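You operate a simulated robot arm through the tools that you are given. There is no shell and no other tool.

The job below is to be done with a simulated robot arm. You get a single attempt, and the scene is never put back.

TASK
Close the teal inlet valve, vent the blue test pot and slide the teal cup under the drain outlet.
Fine: the cup from the rubber mat at the back; inlet closed before the orange vent rocker goes to Open; it stays open; the green drain valve stays closed. Set down upright: what you pick out.

It is judged by the outcome, as a careful person would: the job done as asked, and still so three seconds after it is handed in. It fails if anything else is knocked over, pushed out of place, dropped, spilled or broken.

THE ROBOT
A 7-joint arm with a two-finger parallel gripper, fixed in place. Base frame: the origin is at the foot of the arm, x ahead of it, y to its left, z up; the work surface is at about z = 0.8. Readings come in m, rad, newtons and seconds.
With the tool pointing down near the work surface it reaches from about 0.3 to 0.7 m from the base axis. Its first joint turns from -1.152 to 1.152 rad. Payload 1.57 kg.
The tool frame sits at the grasp point between the pads (the TCP): z along the fingers, y along the line on which they close. The tips reach 0.03 m beyond it. The gripper opens to 0.11 m. The fingers are 0.024 m wide and 0.012 m thick; the gripper's body (0.048 by 0.112 m) begins 0.078 m behind the TCP.
Orientation is told as [roll, pitch, yaw] about the base's x, y, z axes, in that order, counted from this pose: with the fingers straight down and closing along the base's y, the tool's x points along the base's -x, its y along +y and its z along -z.

THE INTERFACE
- The arm moves only by the tool jog_arm. Its argument "motion" is a list of rows, each a list of 7 numbers: the shift along the tool's x, y, z in m, then the turn, a rotation vector about the tool's x, y, z in rad, then the opening, from 0 (shut) to 1 (fully open). In form: [[x, y, z, ax, ay, az, jaw], ...]. A call has 1 to 20 rows; each row is the pose to reach, as a shift and turn from the pose commanded when the call began, along the tool's axes at that moment. A row lasts 0.2 s, in which the tool goes at most 0.05 m and 0.15 rad; a call with a longer step from one row to the next is refused whole, and so is a gripper value outside its range. A pose out of reach is approached as far as the arm can. The call stops where the force on the tool passes 60 N (or 10 N more than at its start, if that is more) or the arm is blocked; 0.2 s more then pass. The fingers move at their own pace (about 0.108 m/s each) and stop on an object; they squeeze with about 41 N. The grip force told is the motor's: it shows also when the fingers shut on nothing. Time passes only in rows, and 0.2 s behind the last, so rows that repeat a pose let the fingers close. The reply holds the time, the measured pose of the TCP, the force on the tool along the base axes, the opening and the grip force, in the units named above and with some noise, with the torque about the TCP (base axes, N m) and any sound that the robot's microphone picked up, and new pictures: "pictures" is both (left out), scene, wrist or none.
- Cameras (640 x 400 px; columns grow to the right, rows downward): "scene" is fixed at [0.1587, -0.3861, 1.4128]; the picture's right is [0.82, -0.57, 0.00], its down [-0.34, -0.49, -0.80] and it looks along [0.46, 0.66, -0.59] (base axes); focal length 326 px, centre (320, 200). "wrist" rides on the gripper at [0.07, 0.016, -0.141] in the tool frame; the picture's right is [-0.23, 0.97, 0.00], its down [-0.86, -0.20, -0.48] and it looks along [-0.47, -0.11, 0.88] (tool axes); focal length 222 px, centre (320, 200). There is no depth. A picture from a camera that has moved, and an enlarged one, comes with that camera's place and axes in the base frame and with its lens. The place of the scene camera against the robot may be out by one fixed shift of up to 0.018 m in any direction.
- inspect(camera, box): a new picture of the part [left, top, right, bottom] of that camera's present view, enlarged. The clock stands still meanwhile.
- close_job(): hands the job in; it is judged then, once.

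Nothing tells you positions but the pictures and the camera data. Unless the task says otherwise, let go and move clear before handing in.

The tools are called after "Call:" as a command line: name --pt "numbers of a row" for each row, then --argument value for the rest, lists and objects as JSON in quotes. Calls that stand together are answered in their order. jog_arm: Moves the arm, as the interface text tells. Its arguments: {"type":"object","properties":{"motion":{"type":"array","items":{"type":"array","items":{"type":"number"}}},"pictures":{"type":"string","enum":["both","scene","wrist","none"]}},"required":["motion"]} The other tools are called the same way: inspect (camera, box) takes an enlarged picture of a part of a camera's view; close_job () hands the job in.

At the start:

```text
clock: 0.0
position: [0.4644, -0.0332, 1.1376]
orientation: [-0.001, 0.0, 0.001]
force: [0.0, -0.3, -0.1]
moment: [0.01, 0.0, 0.02]
gripper_width: 0.1098
finger_force: 0.1
```

scene: 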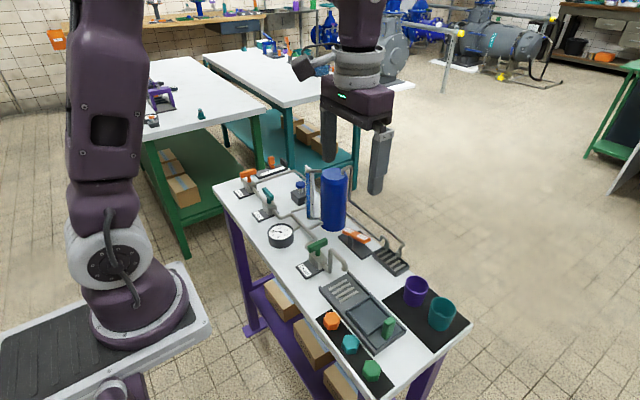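
wrist: 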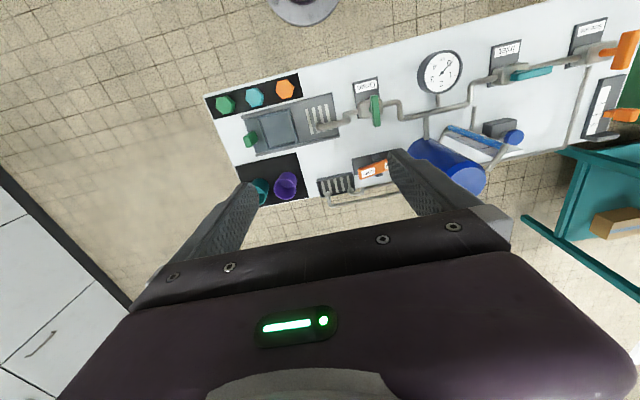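

I see a bench with a pipe rig: gauge, blue pot, several valves, an orange rocker, and a black mat with a purple and a teal cup. I'll look closer at everything before moving.

Call:
inspect --camera "scene" --box '[210, 150, 370, 250]'

Call:
inspect --camera "scene" --box '[280, 220, 480, 345]'

Call:
inspect --camera "scene" --box '[300, 280, 480, 392]'

Call:
inspect --camera "wrist" --box '[400, 0, 640, 150]'

Call:
inspect --camera "wrist" --box '[200, 60, 440, 210]'

```text
4.00 times, centred on (290, 200) of scene
camera zoom: at [0.1587, -0.3861, 1.4128], right [0.82, -0.57, 0.0], down [-0.34, -0.49, -0.8], along [0.46, 0.66, -0.59], focal length 1302 px, centre (440, 200)
```

zoom: 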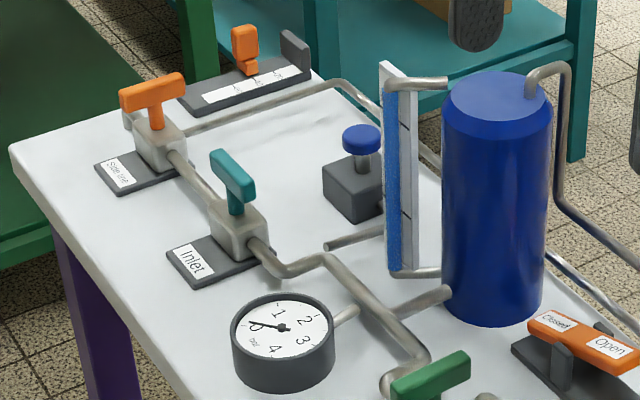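

```text
3.20 times, centred on (380, 282) of scene
camera zoom: at [0.1587, -0.3861, 1.4128], right [0.82, -0.57, 0.0], down [-0.34, -0.49, -0.8], along [0.46, 0.66, -0.59], focal length 1042 px, centre (128, -64)
```

zoom: 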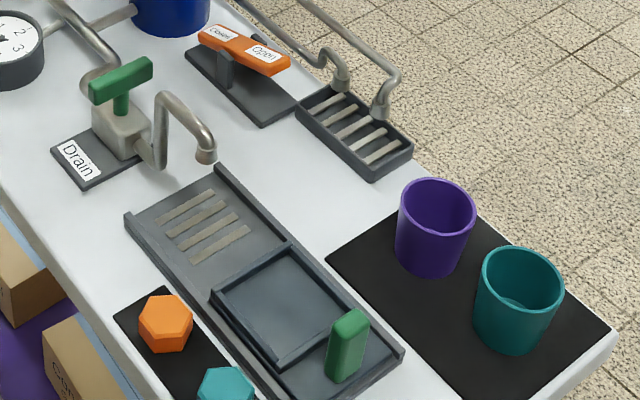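

```text
3.56 times, centred on (390, 336) of scene
camera zoom: at [0.1587, -0.3861, 1.4128], right [0.82, -0.57, 0.0], down [-0.34, -0.49, -0.8], along [0.46, 0.66, -0.59], focal length 1158 px, centre (71, -284)
```

zoom: 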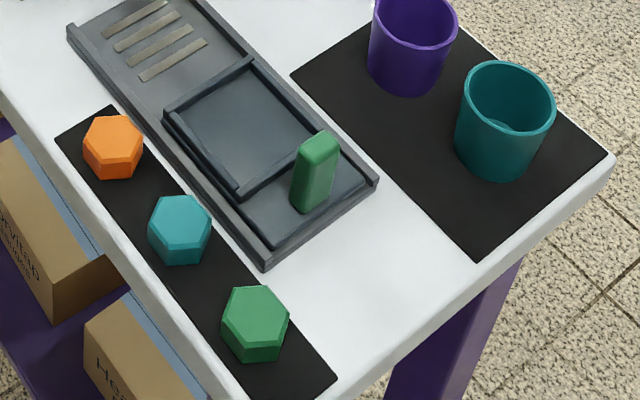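

```text
2.67 times, centred on (520, 75) of wrist
camera zoom: at [0.395, -0.016, 1.2781], right [0.23, 0.97, 0.0], down [0.86, -0.2, 0.48], along [0.47, -0.11, -0.88], focal length 592 px, centre (-213, 533)
```

zoom: 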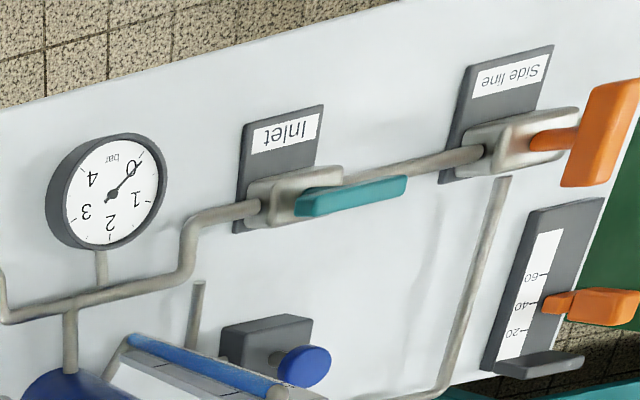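

```text
2.67 times, centred on (320, 135) of wrist
camera zoom: at [0.395, -0.016, 1.2781], right [0.23, 0.97, 0.0], down [0.86, -0.2, 0.48], along [0.47, -0.11, -0.88], focal length 592 px, centre (320, 373)
```

zoom: 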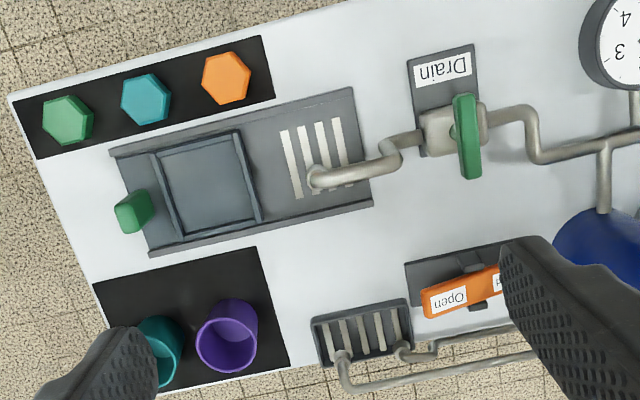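

The inlet's teal T-handle lies along its pipe, so it is open, at about (0.46, 0.30, 0.89). The drain's green handle lies across its pipe, so it is closed. The tray has a sliding carriage with a green handle below the drain spout. I'll move the arm up and over the inlet valve for a closer look.

Call:
jog_arm --pt "0.008 0.04 0.0 0 0 0 1" --pt "0.016 0.08 0.01 0 0 0 1" --pt "0.024 0.12 0.02 0 0 0 1" --pt "0.032 0.16 0.035 0 0 0 1" --pt "0.04 0.2 0.05 0 0 0 1" --pt "0.048 0.24 0.065 0 0 0 1" --pt "0.054 0.27 0.08 0 0 0 1" --pt "0.054 0.285 0.095 0 0 0 1" --pictures "both"

```text
clock: 1.8
position: [0.4098, 0.2515, 1.0438]
orientation: [-0.001, 0.001, 0.0]
force: [0.4, -0.5, -0.2]
moment: [-0.04, 0.01, -0.03]
gripper_width: 0.1099
finger_force: 0.1
camera wrist: at [0.3398, 0.2679, 1.185], right [0.23, 0.97, 0.0], down [0.85, -0.2, 0.48], along [0.47, -0.11, -0.88], focal length 222 px, centre (320, 200)
```

scene: 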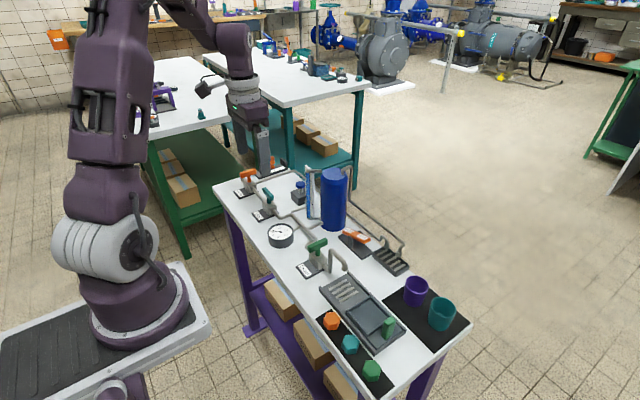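
wrist: 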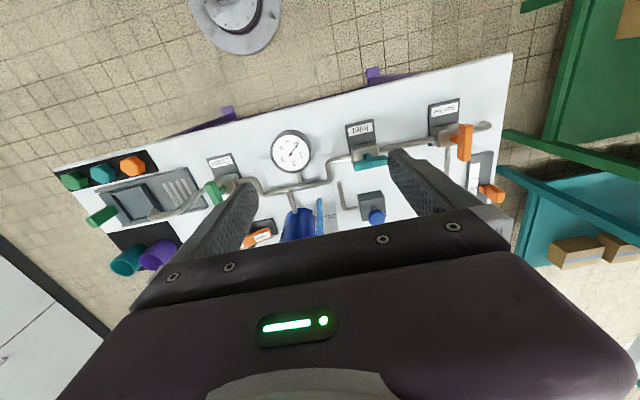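

The arm is now near the inlet valve. I'll zoom in on the handle and its surroundings.

Call:
inspect --camera "wrist" --box '[320, 90, 520, 215]'

Call:
inspect --camera "wrist" --box '[340, 110, 420, 180]'

Call:
inspect --camera "wrist" --box '[180, 120, 340, 245]'

Call:
inspect --camera "scene" --box '[325, 220, 415, 280]'

Call:
inspect --camera "scene" --box '[230, 160, 310, 220]'

```text
3.20 times, centred on (420, 152) of wrist
camera zoom: at [0.3398, 0.2679, 1.185], right [0.23, 0.97, 0.0], down [0.85, -0.2, 0.48], along [0.47, -0.11, -0.88], focal length 711 px, centre (0, 352)
```

zoom: 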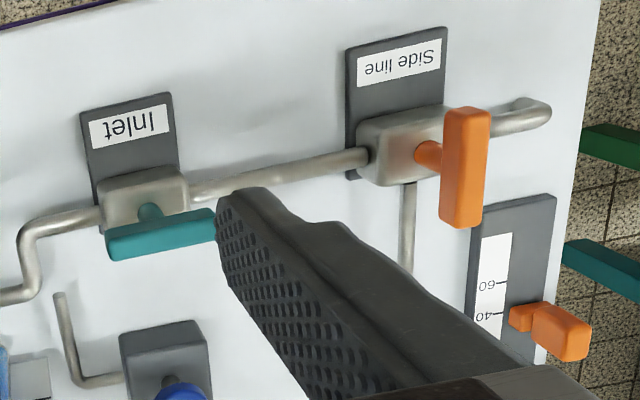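

```text
5.71 times, centred on (380, 145) of wrist
camera zoom: at [0.3398, 0.2679, 1.185], right [0.23, 0.97, 0.0], down [0.85, -0.2, 0.48], along [0.47, -0.11, -0.88], focal length 1269 px, centre (-23, 514)
```

zoom: 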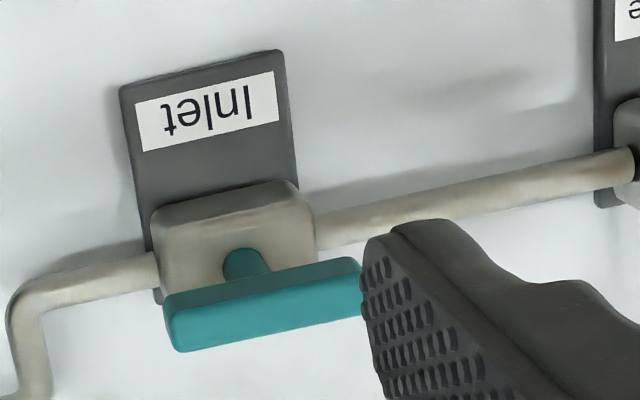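

```text
3.20 times, centred on (260, 182) of wrist
camera zoom: at [0.3398, 0.2679, 1.185], right [0.23, 0.97, 0.0], down [0.85, -0.2, 0.48], along [0.47, -0.11, -0.88], focal length 711 px, centre (512, 256)
```

zoom: 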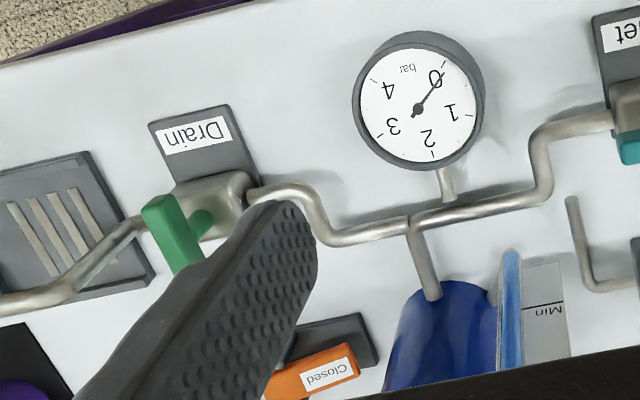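

```text
6.67 times, centred on (370, 250) of scene
camera zoom: at [0.1587, -0.3861, 1.4128], right [0.82, -0.57, 0.0], down [-0.34, -0.49, -0.8], along [0.46, 0.66, -0.59], focal length 2171 px, centre (-13, -133)
```

zoom: 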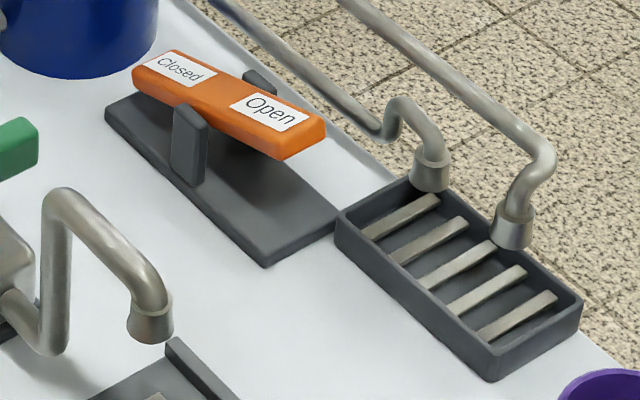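

```text
6.67 times, centred on (270, 190) of scene
camera zoom: at [0.1587, -0.3861, 1.4128], right [0.82, -0.57, 0.0], down [-0.34, -0.49, -0.8], along [0.46, 0.66, -0.59], focal length 2171 px, centre (653, 267)
```

zoom: 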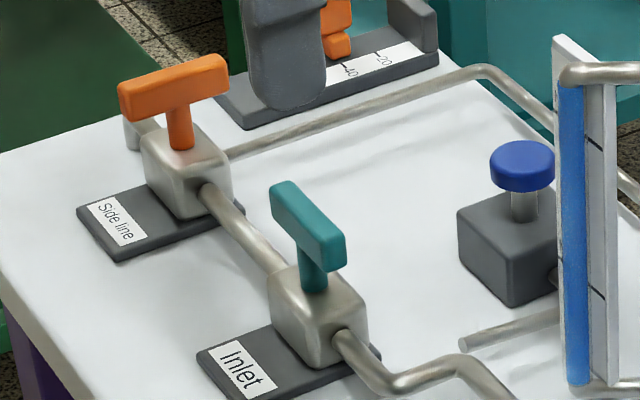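

The rocker's "Closed" end is down and its "Open" end is up, so I'll have to press the Open end later. Triangulating puts the inlet bar at about (0.465, 0.316), top at z≈0.87, lying along y. I'll hover above it with the fingers turned 90° so they straddle the bar.

Call:
jog_arm --pt "-0.005 0.006 0.0066 0 0 -0.1428 1" --pt "-0.01 0.012 0.0132 0 0 -0.2856 1" --pt "-0.015 0.018 0.02 0 0 -0.4284 1" --pt "-0.02 0.024 0.0265 0 0 -0.5712 1" --pt "-0.025 0.03 0.033 0 0 -0.714 1" --pt "-0.03 0.036 0.04 0 0 -0.8568 1" --pt "-0.035 0.042 0.0465 0 0 -0.9996 1" --pt "-0.04 0.048 0.053 0 0 -1.1424 1" --pt "-0.045 0.054 0.06 0 0 -1.2852 1" --pt "-0.05 0.06 0.066 0 0 -1.428 1" --pt "-0.055 0.064 0.073 0 0 -1.5708 1" --pictures "both"

```text
clock: 4.2
position: [0.4661, 0.3154, 0.9688]
orientation: [-0.001, 0.0, 1.576]
force: [0.4, 0.4, -0.1]
moment: [0.02, 0.02, 0.01]
gripper_width: 0.1099
finger_force: 0.0
camera wrist: at [0.4497, 0.2465, 1.1097], right [-0.97, 0.22, 0.0], down [0.2, 0.86, 0.48], along [0.11, 0.47, -0.88], focal length 222 px, centre (320, 200)
```

scene: 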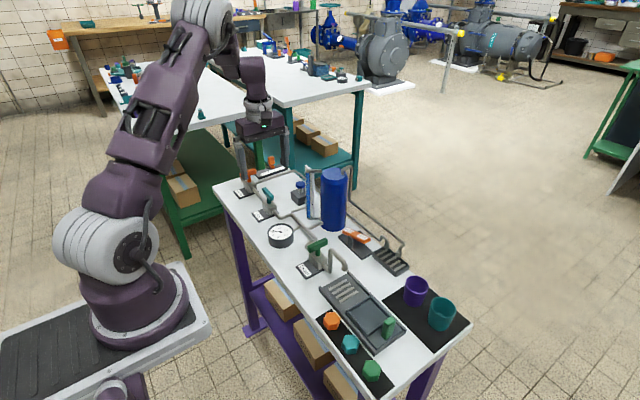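
wrist: 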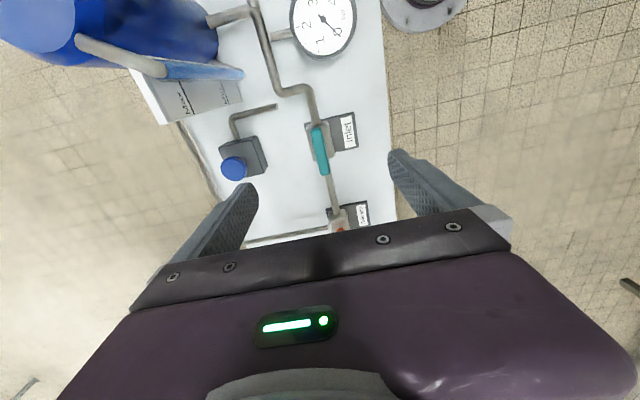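

Call:
inspect --camera "wrist" --box '[240, 90, 400, 215]'

Call:
inspect --camera "scene" --box '[220, 110, 330, 220]'

```text
3.20 times, centred on (320, 152) of wrist
camera zoom: at [0.4497, 0.2465, 1.1097], right [-0.97, 0.22, 0.0], down [0.2, 0.86, 0.48], along [0.11, 0.47, -0.88], focal length 711 px, centre (320, 352)
```

zoom: 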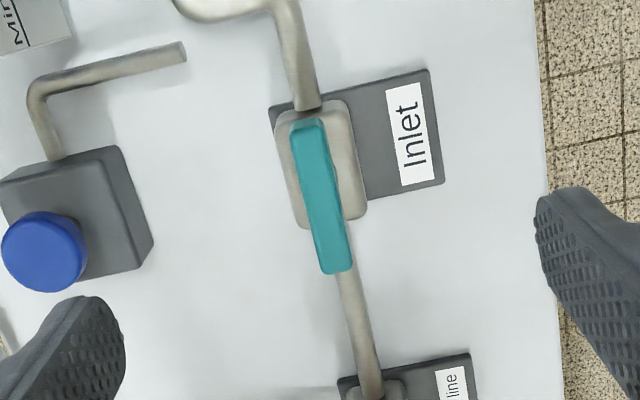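

```text
3.64 times, centred on (275, 165) of scene
camera zoom: at [0.1587, -0.3861, 1.4128], right [0.82, -0.57, 0.0], down [-0.34, -0.49, -0.8], along [0.46, 0.66, -0.59], focal length 1184 px, centre (484, 327)
```

zoom: 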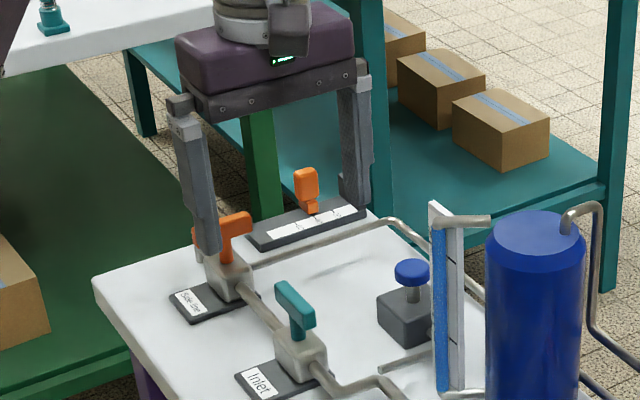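

The bar sits directly under the TCP and is aligned with the fingers. I'll half-close the jaws so they stay clear of the blue-knob box, then descend with force readings on.

Call:
jog_arm --pt "0 0 0.0 0 0 0 0.5" --pt "0 0 0.02 0 0 0 0.5" --pt "0 0 0.045 0 0 0 0.5" --pt "0 0 0.065 0 0 0 0.5" --pt "0 0 0.08 0 0 0 0.5" --pt "0 0 0.088 0 0 0 0.5" --pictures "both"

```text
clock: 5.6
position: [0.4663, 0.3144, 0.8802]
orientation: [0.001, 0.0, 1.57]
force: [-0.8, 0.5, 0.4]
moment: [0.0, -0.02, 0.02]
gripper_width: 0.0553
finger_force: 0.0
camera wrist: at [0.4492, 0.2456, 1.0211], right [-0.97, 0.23, 0.0], down [0.2, 0.86, 0.48], along [0.11, 0.47, -0.88], focal length 222 px, centre (320, 200)
```

scene: 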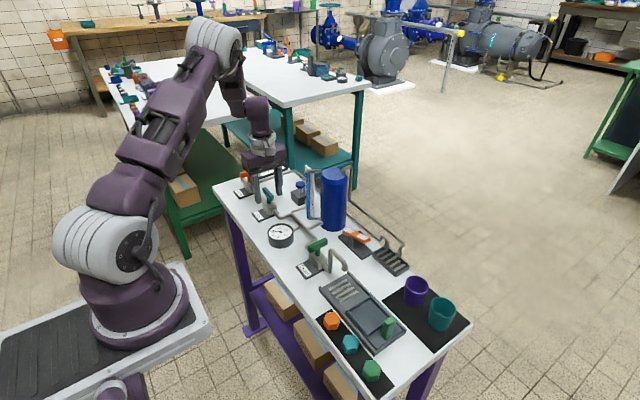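
wrist: 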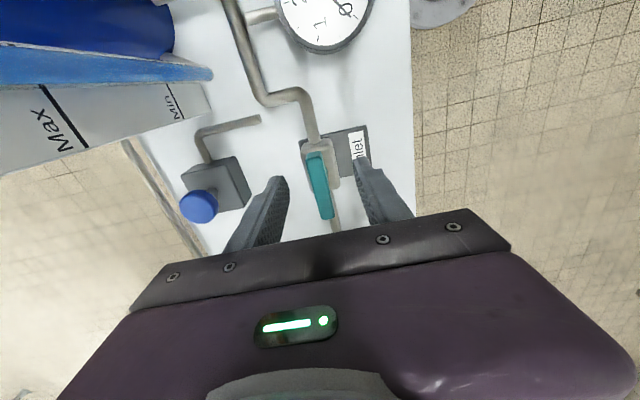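

Call:
inspect --camera "scene" --box '[230, 140, 310, 220]'

Call:
inspect --camera "wrist" --box '[240, 120, 420, 260]'

```text
5.00 times, centred on (270, 180) of scene
camera zoom: at [0.1587, -0.3861, 1.4128], right [0.82, -0.57, 0.0], down [-0.34, -0.49, -0.8], along [0.46, 0.66, -0.59], focal length 1628 px, centre (570, 300)
```

zoom: 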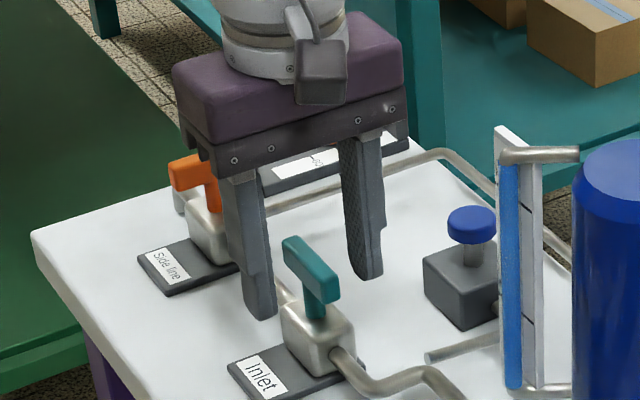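

```text
2.86 times, centred on (330, 190) of wrist
camera zoom: at [0.4492, 0.2456, 1.0211], right [-0.97, 0.23, 0.0], down [0.2, 0.86, 0.48], along [0.11, 0.47, -0.88], focal length 635 px, centre (291, 229)
```

zoom: 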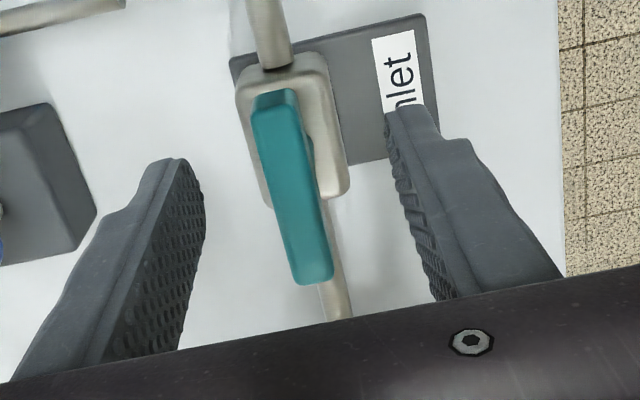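

The fingers straddle the bar cleanly. I'll close on it now.

Call:
jog_arm --pt "0 0 0 0 0 0 0.25" --pt "0 0 0 0 0 0 0" --pt "0 0 0 0 0 0 0" --pictures "wrist"

```text
clock: 6.4
position: [0.4653, 0.315, 0.8796]
orientation: [0.001, -0.001, 1.57]
force: [-6.3, -1.5, -1.0]
moment: [0.26, -0.02, -0.01]
gripper_width: 0.0119
finger_force: 29.1
camera wrist: at [0.4487, 0.2457, 1.0212], right [-0.97, 0.23, 0.0], down [0.2, 0.86, 0.48], along [0.11, 0.47, -0.88], focal length 222 px, centre (320, 200)
```

wrist: 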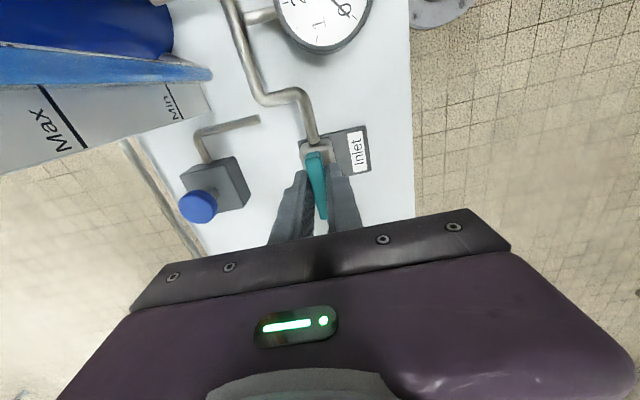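

The bar is gripped at 0.012 m wide. I'll try a small clockwise turn (seen from above) and watch the torque to find the valve's direction.

Call:
jog_arm --pt "0 0 0 0 0 0.05 0" --pt "0 0 0 0 0 0.1 0" --pt "0 0 0 0 0 0.15 0" --pictures "wrist"

```text
clock: 7.2
position: [0.465, 0.3141, 0.8807]
orientation: [0.003, 0.003, 1.421]
force: [-17.6, -8.6, -8.1]
moment: [0.44, -0.2, 0.03]
gripper_width: 0.012
finger_force: 28.9
camera wrist: at [0.4387, 0.2494, 1.0215], right [-0.93, 0.37, 0.0], down [0.33, 0.82, 0.47], along [0.17, 0.44, -0.88], focal length 222 px, centre (320, 200)
```

wrist: 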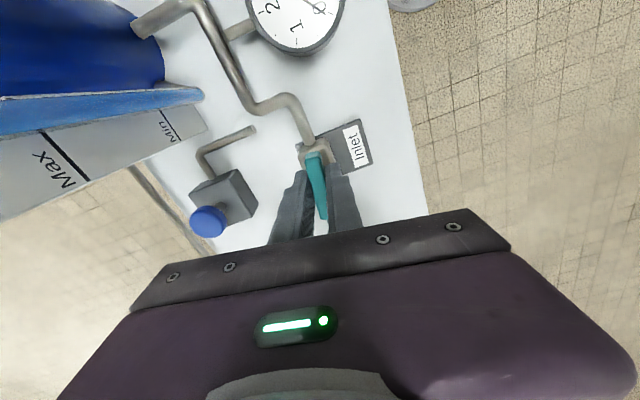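

Call:
inspect --camera "wrist" --box '[260, 90, 400, 250]'

Call:
inspect --camera "scene" --box '[230, 150, 310, 220]'

```text
2.50 times, centred on (330, 170) of wrist
camera zoom: at [0.4387, 0.2494, 1.0215], right [-0.93, 0.37, 0.0], down [0.33, 0.82, 0.47], along [0.17, 0.44, -0.88], focal length 555 px, centre (295, 275)
```

zoom: 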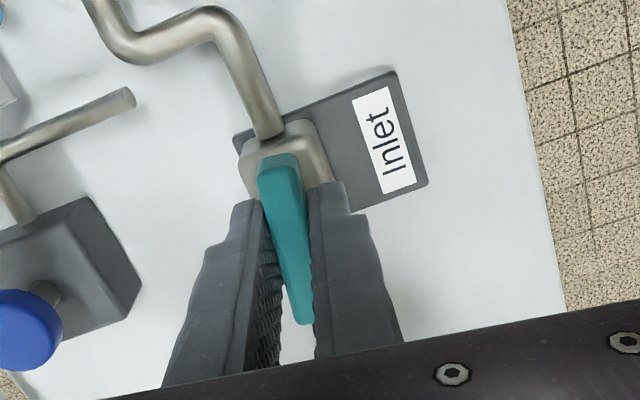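

```text
5.71 times, centred on (270, 185) of scene
camera zoom: at [0.1583, -0.3863, 1.4128], right [0.82, -0.57, 0.0], down [-0.34, -0.49, -0.8], along [0.46, 0.66, -0.59], focal length 1861 px, centre (606, 286)
```

zoom: 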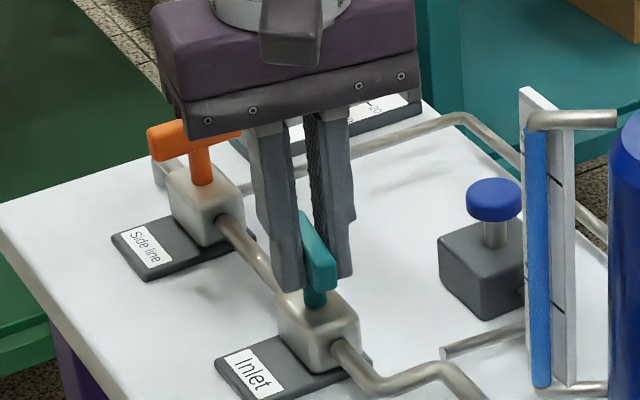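

The handle turned with the fingers and the moment about z stayed near zero, so clockwise is the right direction. There is some side force because my grip is slightly off the pivot, so I'll shift a little to relieve it.

Call:
jog_arm --pt "0.001 0.0015 0 0 0 0 0" --pt "0.001 0.0015 0 0 0 0 0" --pictures "none"

```text
clock: 7.8
position: [0.4657, 0.3141, 0.8798]
orientation: [0.0, 0.0, 1.423]
force: [-7.3, -1.9, -23.8]
moment: [0.0, 0.03, 0.03]
gripper_width: 0.012
finger_force: 29.0
```

Call:
jog_arm --pt "0.0 0.0005 0.001 0 0 0.07 0" --pt "0.0 0.0005 0.0015 0 0 0.15 0" --pt "0.0 0.0005 0.0015 0 0 0.15 0" --pictures "none"

```text
clock: 8.6
position: [0.4642, 0.314, 0.8807]
orientation: [-0.004, -0.004, 1.269]
force: [-2.7, -11.4, 22.1]
moment: [-0.04, 0.63, 0.04]
gripper_width: 0.0121
finger_force: 29.4
```

Side and vertical forces come from holding the bar rigidly. I'll ease the jaws a little so they guide the bar loosely, then continue the clockwise turn.

Call:
jog_arm --pt "0 0 -0.0007 0 0 0 0.16" --pt "0 0 -0.0007 0 0 0 0.16" --pictures "wrist"

Call:
jog_arm --pt "0 0 0 0 0 0.12 0.16" --pt "0 0 0 0 0 0.24 0.16" --pt "0 0 0 0 0 0.36 0.16" --pt "0 0 0 0 0 0.48 0.16" --pictures "both"

```text
clock: 9.2
position: [0.4643, 0.3152, 0.8811]
orientation: [0.0, 0.0, 1.272]
force: [0.6, 0.3, -0.5]
moment: [-0.01, 0.01, 0.04]
gripper_width: 0.0176
finger_force: 0.1
camera wrist: at [0.427, 0.2543, 1.0211], right [-0.86, 0.5, 0.0], down [0.44, 0.76, 0.48], along [0.24, 0.41, -0.88], focal length 222 px, centre (320, 200)
```

wrist: 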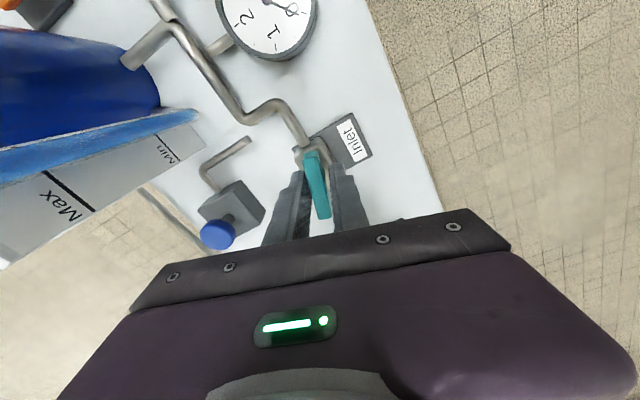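

```text
clock: 10.2
position: [0.4631, 0.3155, 0.88]
orientation: [0.0, 0.0, 0.79]
force: [1.4, -1.4, 1.8]
moment: [-0.03, -0.04, -0.01]
gripper_width: 0.019
finger_force: 1.2
camera wrist: at [0.4027, 0.2781, 1.0204], right [-0.53, 0.85, 0.0], down [0.74, 0.47, 0.48], along [0.41, 0.25, -0.88], focal length 222 px, centre (320, 200)
```

scene: 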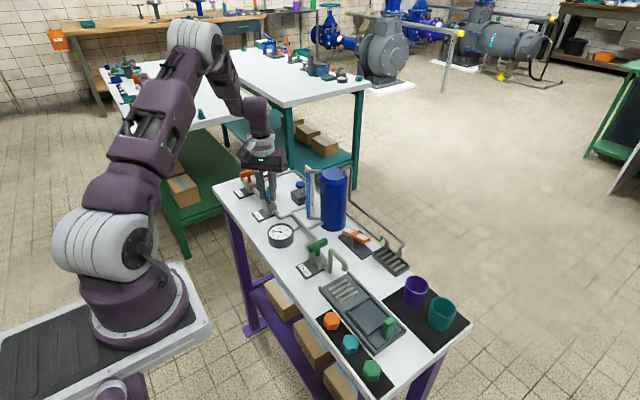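
wrist: 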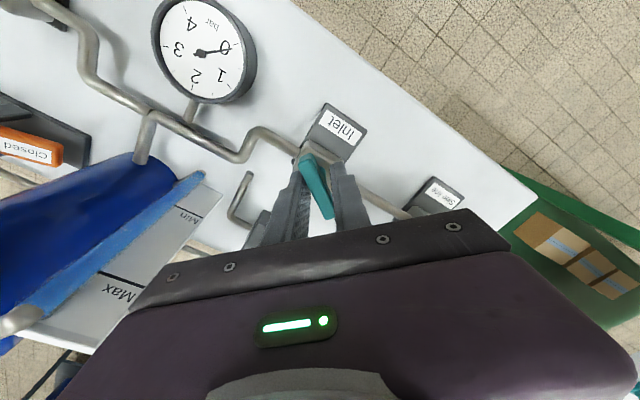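

The bar follows the fingers with very little force. I'll keep turning to the crosswise position.

Call:
jog_arm --pt "0 0 0 0 0 0.12 0.16" --pt "0 0 0 0 0 0.24 0.16" --pt "0 0 0 0 0 0.36 0.16" --pt "0 0 0 0 0 0.48 0.16" --pt "0 0 0 0 0 0.6 0.16" --pt "0 0 0 0 0 0.7 0.16" --pt "0 0 0 0 0 0.79 0.16" --pictures "both"

```text
clock: 11.8
position: [0.4639, 0.3158, 0.8802]
orientation: [0.001, -0.001, 0.0]
force: [-0.5, 1.1, 0.2]
moment: [0.02, 0.0, 0.03]
gripper_width: 0.0183
finger_force: 0.8
camera wrist: at [0.3947, 0.3321, 1.0211], right [0.23, 0.97, 0.0], down [0.85, -0.2, 0.48], along [0.47, -0.11, -0.88], focal length 222 px, centre (320, 200)
```

scene: 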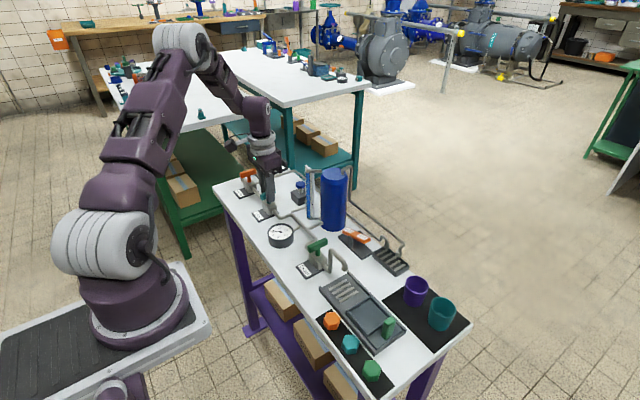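
wrist: 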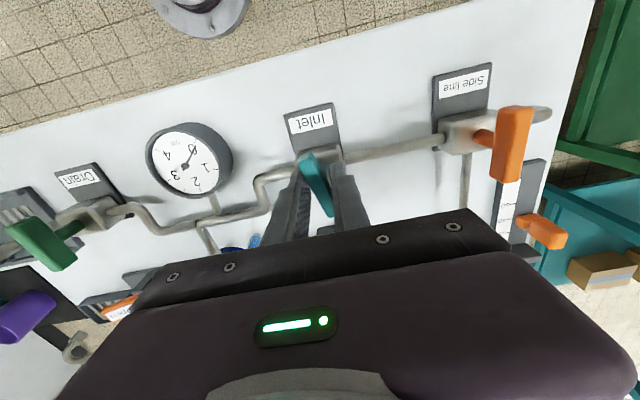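

Call:
inspect --camera "wrist" --box '[260, 110, 380, 230]'

Call:
inspect --camera "scene" --box '[230, 160, 310, 220]'

```text
3.33 times, centred on (320, 170) of wrist
camera zoom: at [0.3947, 0.3321, 1.0211], right [0.23, 0.97, 0.0], down [0.85, -0.2, 0.48], along [0.47, -0.11, -0.88], focal length 740 px, centre (320, 300)
```

zoom: 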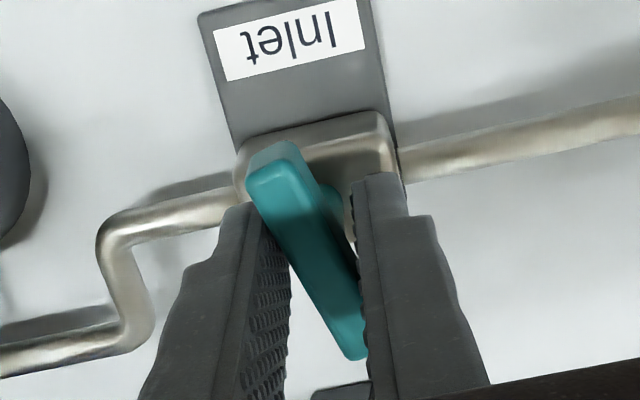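

```text
6.67 times, centred on (270, 190) of scene
camera zoom: at [0.1586, -0.3861, 1.4129], right [0.82, -0.57, 0.0], down [-0.34, -0.49, -0.8], along [0.46, 0.66, -0.59], focal length 2171 px, centre (653, 267)
```

zoom: 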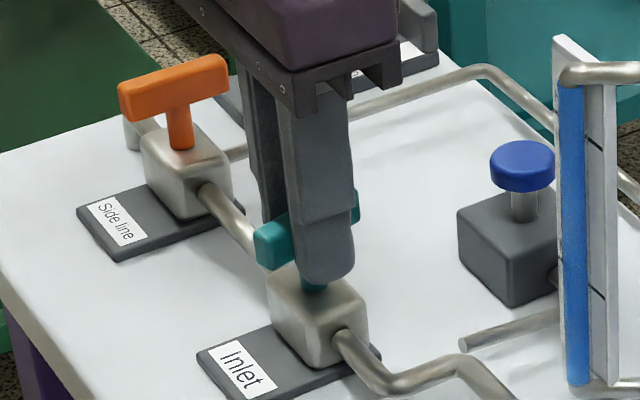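

The bar lags the fingers by about 0.2 rad because of the slack. I'll turn a bit further and watch for the stop.

Call:
jog_arm --pt "0 0 0 0 0 0.08 0.16" --pt "0 0 0 0 0 0.16 0.16" --pt "0 0 0 0 0 0.22 0.16" --pictures "wrist"

Call:
inspect --camera "wrist" --box '[260, 110, 380, 230]'

Call:
inspect --camera "scene" --box '[230, 160, 310, 220]'

```text
clock: 12.6
position: [0.4643, 0.3147, 0.8794]
orientation: [0.0, 0.0, -0.218]
force: [-1.1, 1.4, -1.4]
moment: [0.06, 0.03, 0.03]
gripper_width: 0.0182
finger_force: 0.5
camera wrist: at [0.3995, 0.347, 1.021], right [0.43, 0.9, 0.0], down [0.79, -0.38, 0.48], along [0.43, -0.21, -0.88], focal length 222 px, centre (320, 200)
```

wrist: 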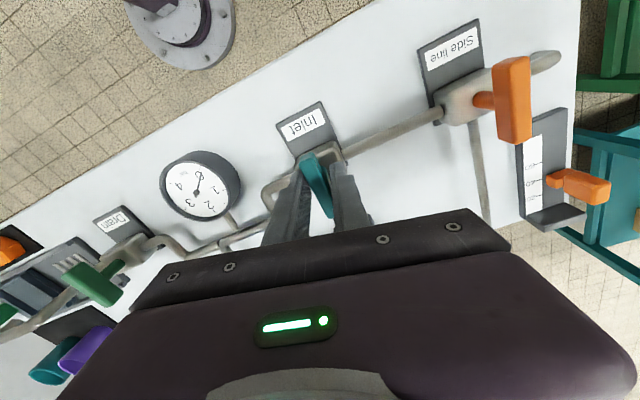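

```text
3.33 times, centred on (320, 170) of wrist
camera zoom: at [0.3995, 0.347, 1.021], right [0.43, 0.9, 0.0], down [0.79, -0.38, 0.48], along [0.43, -0.21, -0.88], focal length 740 px, centre (320, 300)
```

zoom: 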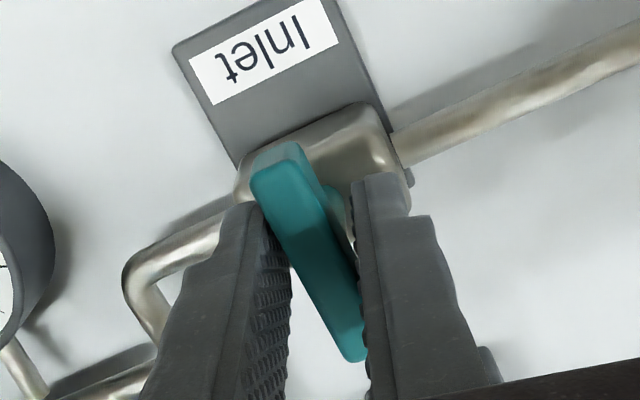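

```text
6.67 times, centred on (270, 190) of scene
camera zoom: at [0.1587, -0.3861, 1.4128], right [0.82, -0.57, 0.0], down [-0.34, -0.49, -0.8], along [0.46, 0.66, -0.59], focal length 2171 px, centre (653, 267)
```

zoom: 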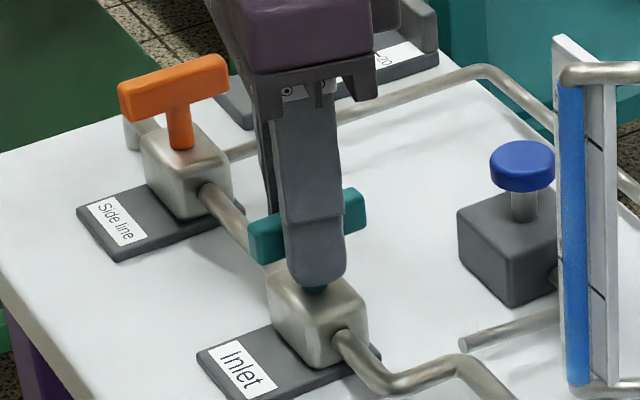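

Call:
jog_arm --pt "0 0 0 0 0 0.04 0.16" --pt "0 0 0 0 0 0.08 0.16" --pt "0 0 0 0 0 0.08 0.16" --pictures "wrist"

Call:
inspect --camera "wrist" --box '[260, 110, 380, 230]'

Call:
inspect --camera "scene" --box '[230, 160, 310, 220]'

```text
clock: 13.4
position: [0.4634, 0.3154, 0.8793]
orientation: [0.001, 0.001, -0.301]
force: [1.1, 2.7, -1.6]
moment: [0.01, 0.01, 0.03]
gripper_width: 0.0204
finger_force: 2.3
camera wrist: at [0.4013, 0.352, 1.0213], right [0.5, 0.86, 0.0], down [0.76, -0.44, 0.48], along [0.41, -0.24, -0.88], focal length 222 px, centre (320, 200)
```

wrist: 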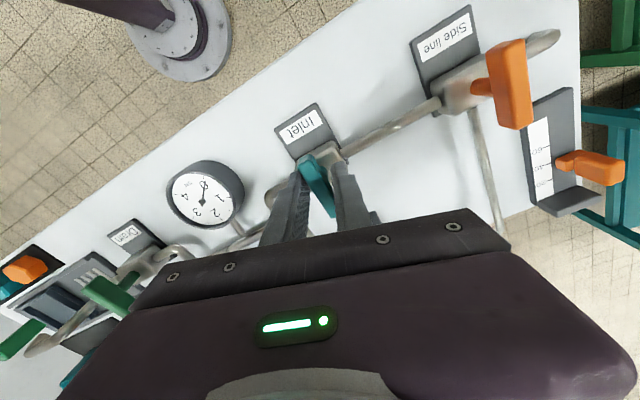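

```text
3.33 times, centred on (320, 170) of wrist
camera zoom: at [0.4013, 0.352, 1.0213], right [0.5, 0.86, 0.0], down [0.76, -0.44, 0.48], along [0.41, -0.24, -0.88], focal length 740 px, centre (320, 300)
```

zoom: 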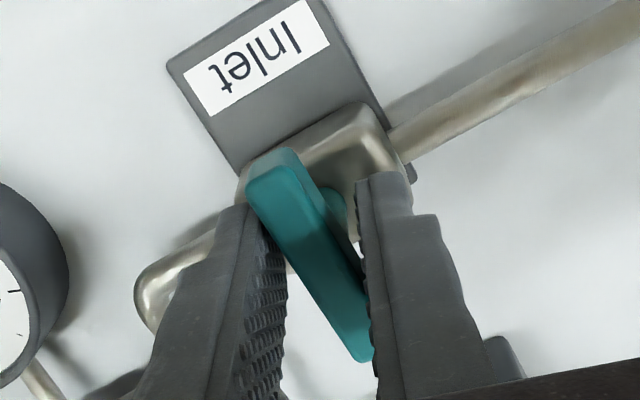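

```text
6.67 times, centred on (270, 190) of scene
camera zoom: at [0.1587, -0.386, 1.4129], right [0.82, -0.57, 0.0], down [-0.34, -0.49, -0.8], along [0.46, 0.66, -0.59], focal length 2171 px, centre (653, 267)
```

zoom: 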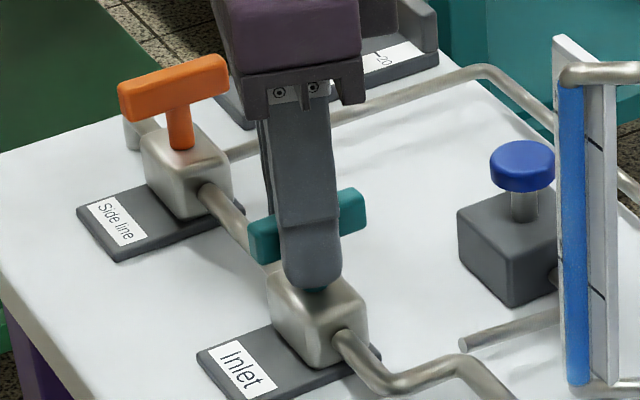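

The handle no longer moves and the jaws were pushed wider, so it has reached its stop. It now lies across the pipe, parallel to the closed side-line handle, so the inlet is closed. I'll release it, lift straight up and square the tool.

Call:
jog_arm --pt "0 0 0 0 0 0 0.45" --pt "0 0 0 0 0 0 0.45" --pt "0 0 -0.02 0 0 0 0.45" --pt "0 0 -0.06 0 0 0 0.45" --pt "0 0 -0.1 0 0 0 0.45" --pt "0 0 -0.14 0 0 -0.15 0.45" --pt "0 0 -0.175 0 0 -0.3 0.45" --pictures "both"

Call:
inspect --camera "scene" --box '[230, 160, 310, 220]'

Call:
inspect --camera "wrist" --box '[240, 90, 400, 215]'

```text
clock: 15.0
position: [0.4627, 0.3138, 1.0555]
orientation: [0.002, -0.001, 0.004]
force: [-0.9, 0.0, -0.5]
moment: [0.01, -0.01, 0.0]
gripper_width: 0.0494
finger_force: 0.0
camera wrist: at [0.3928, 0.3316, 1.1968], right [0.22, 0.97, 0.0], down [0.86, -0.2, 0.48], along [0.47, -0.11, -0.88], focal length 222 px, centre (320, 200)
```

scene: 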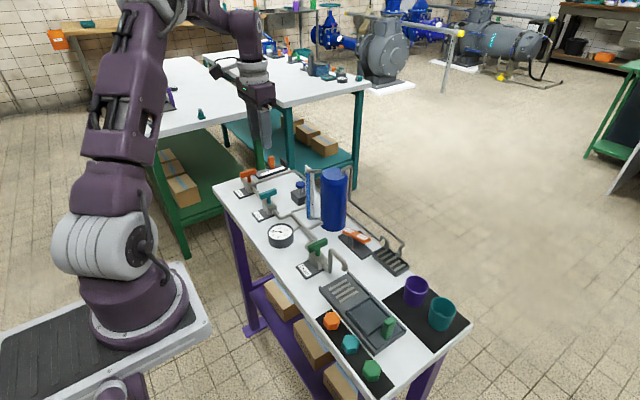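
wrist: 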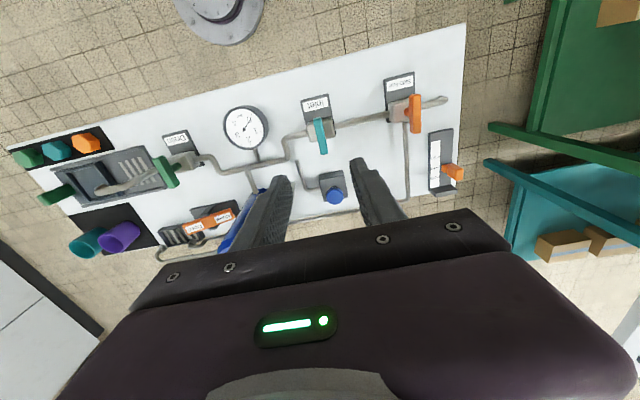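

```text
6.67 times, centred on (270, 190) of scene
camera zoom: at [0.1586, -0.3861, 1.4128], right [0.82, -0.57, 0.0], down [-0.34, -0.49, -0.8], along [0.46, 0.66, -0.59], focal length 2171 px, centre (653, 267)
```

zoom: 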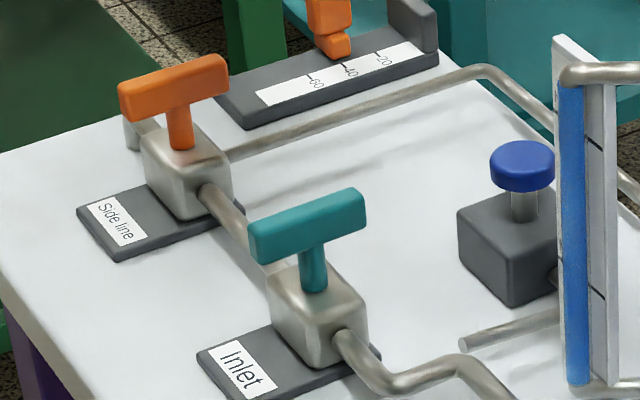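

```text
3.20 times, centred on (320, 152) of wrist
camera zoom: at [0.3928, 0.3316, 1.1968], right [0.22, 0.97, 0.0], down [0.86, -0.2, 0.48], along [0.47, -0.11, -0.88], focal length 711 px, centre (320, 352)
```

zoom: 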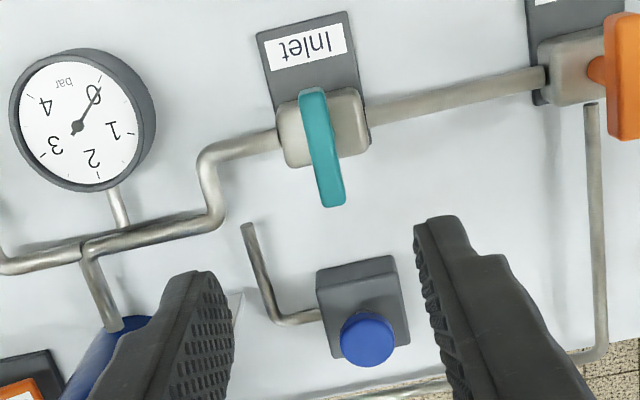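

The inlet handle is now square across its pipe and clear. Next I'll move to a viewpoint in front of the vent rocker.

Call:
jog_arm --pt "0 -0.045 0 0 0 0 0.8" --pt "0 -0.09 0 0 0 0 1" --pt "0 -0.135 0 0 0 0 1" --pt "0 -0.18 0 0 0 0 1" --pt "0 -0.225 0 0 0 0 1" --pt "-0.02 -0.255 0 0 0 0 1" --pt "-0.04 -0.27 0 0 0 0 1" --pictures "both"

Call:
inspect --camera "wrist" --box '[230, 90, 430, 215]'

Call:
inspect --camera "wrist" --box '[100, 60, 300, 200]'

```text
clock: 16.6
position: [0.504, 0.0439, 1.0548]
orientation: [0.0, 0.0, 0.0]
force: [-0.2, -0.7, 0.7]
moment: [-0.03, -0.02, 0.03]
gripper_width: 0.1099
finger_force: 0.2
camera wrist: at [0.4348, 0.0602, 1.1958], right [0.23, 0.97, 0.0], down [0.86, -0.2, 0.48], along [0.47, -0.11, -0.88], focal length 222 px, centre (320, 200)
```

scene: 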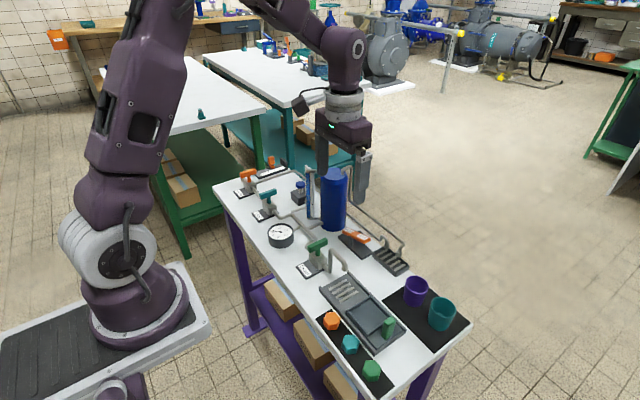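
wrist: 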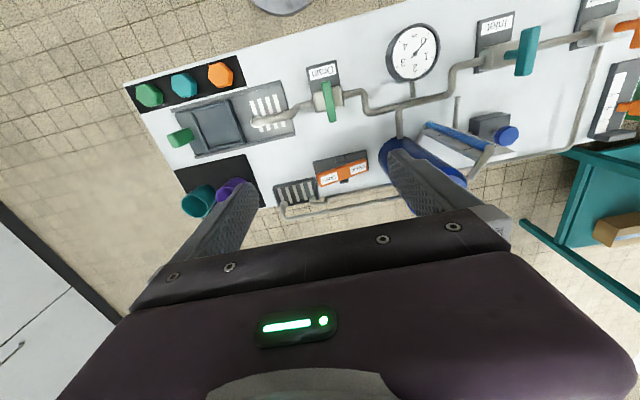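

```text
3.20 times, centred on (330, 152) of wrist
camera zoom: at [0.4348, 0.0602, 1.1958], right [0.23, 0.97, 0.0], down [0.86, -0.2, 0.48], along [0.47, -0.11, -0.88], focal length 711 px, centre (288, 352)
```

zoom: 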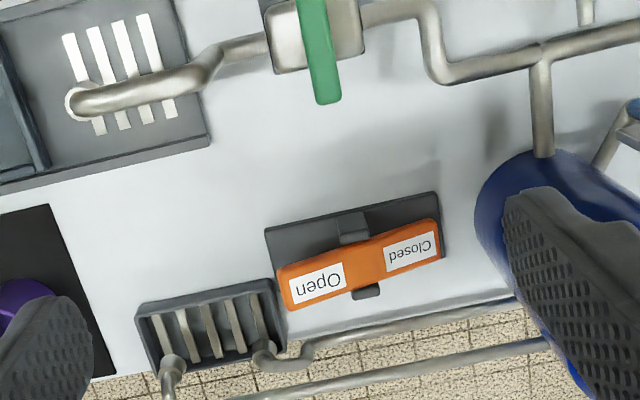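

```text
2.86 times, centred on (200, 130) of wrist
camera zoom: at [0.4348, 0.0602, 1.1958], right [0.23, 0.97, 0.0], down [0.86, -0.2, 0.48], along [0.47, -0.11, -0.88], focal length 635 px, centre (663, 400)
```

zoom: 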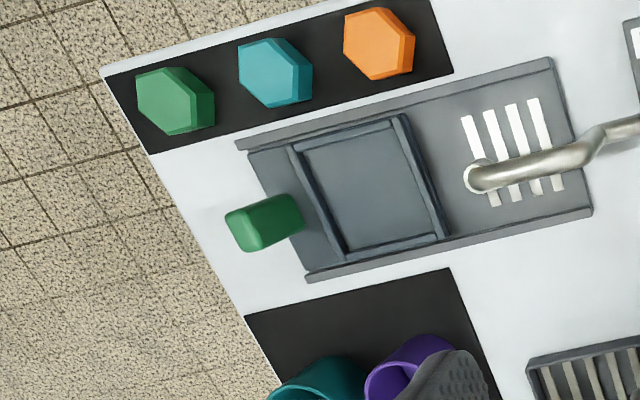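

The rocker spans y≈0.023–0.111 at x≈0.583. Its Open end is raised to z≈0.85 near y≈0.03, and the pivot is at y≈0.066. I'll close the jaws and hover over the Open end.

Call:
jog_arm --pt "-0.03 -0.006 0 0 0 0 0.5" --pt "-0.06 -0.012 0 0 0 0 0" --pt "-0.079 -0.0135 0.0 0 0 0 0" --pt "-0.079 -0.0135 0.04 0 0 0 0" --pt "-0.079 -0.0135 0.08 0 0 0 0" --pt "-0.079 -0.0135 0.115 0 0 0 0" --pictures "both"

Call:
inspect --camera "wrist" --box '[220, 90, 420, 230]'

Call:
inspect --camera "scene" --box '[310, 170, 430, 280]'

```text
clock: 18.0
position: [0.5837, 0.0289, 0.945]
orientation: [0.001, 0.0, 0.002]
force: [-0.1, -0.7, 0.3]
moment: [-0.01, 0.01, 0.01]
gripper_width: 0.0
finger_force: 22.0
camera wrist: at [0.5137, 0.0477, 1.0855], right [0.23, 0.97, 0.0], down [0.86, -0.2, 0.48], along [0.47, -0.11, -0.88], focal length 222 px, centre (320, 200)
```

scene: 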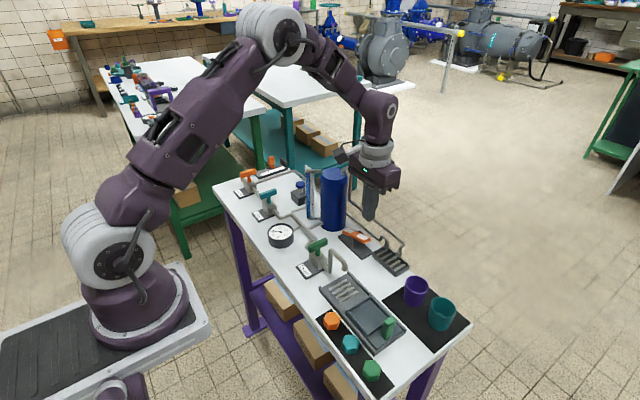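
wrist: 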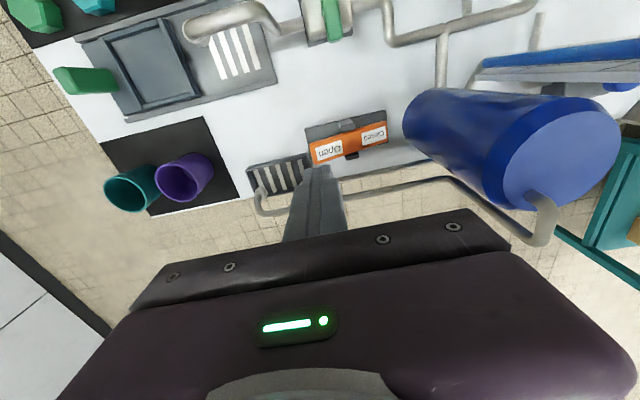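

```text
2.86 times, centred on (320, 160) of wrist
camera zoom: at [0.5137, 0.0477, 1.0855], right [0.23, 0.97, 0.0], down [0.86, -0.2, 0.48], along [0.47, -0.11, -0.88], focal length 635 px, centre (320, 314)
```

zoom: 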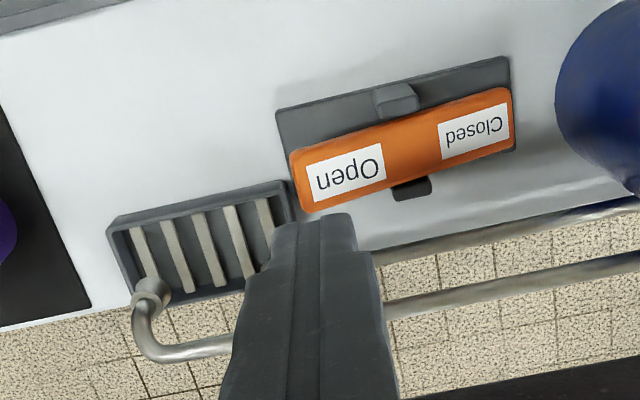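

```text
3.64 times, centred on (370, 225) of scene
camera zoom: at [0.1587, -0.3861, 1.4128], right [0.82, -0.57, 0.0], down [-0.34, -0.49, -0.8], along [0.46, 0.66, -0.59], focal length 1184 px, centre (138, 109)
```

zoom: 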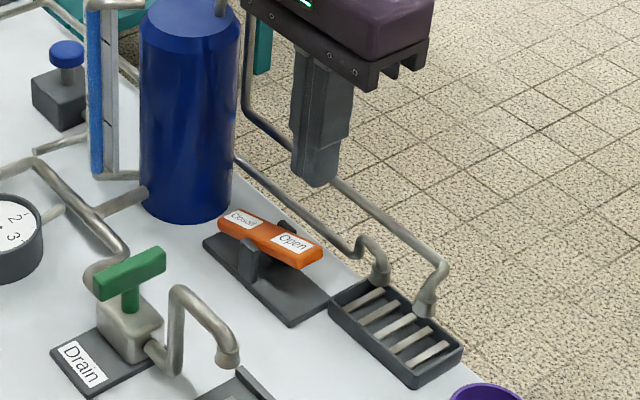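

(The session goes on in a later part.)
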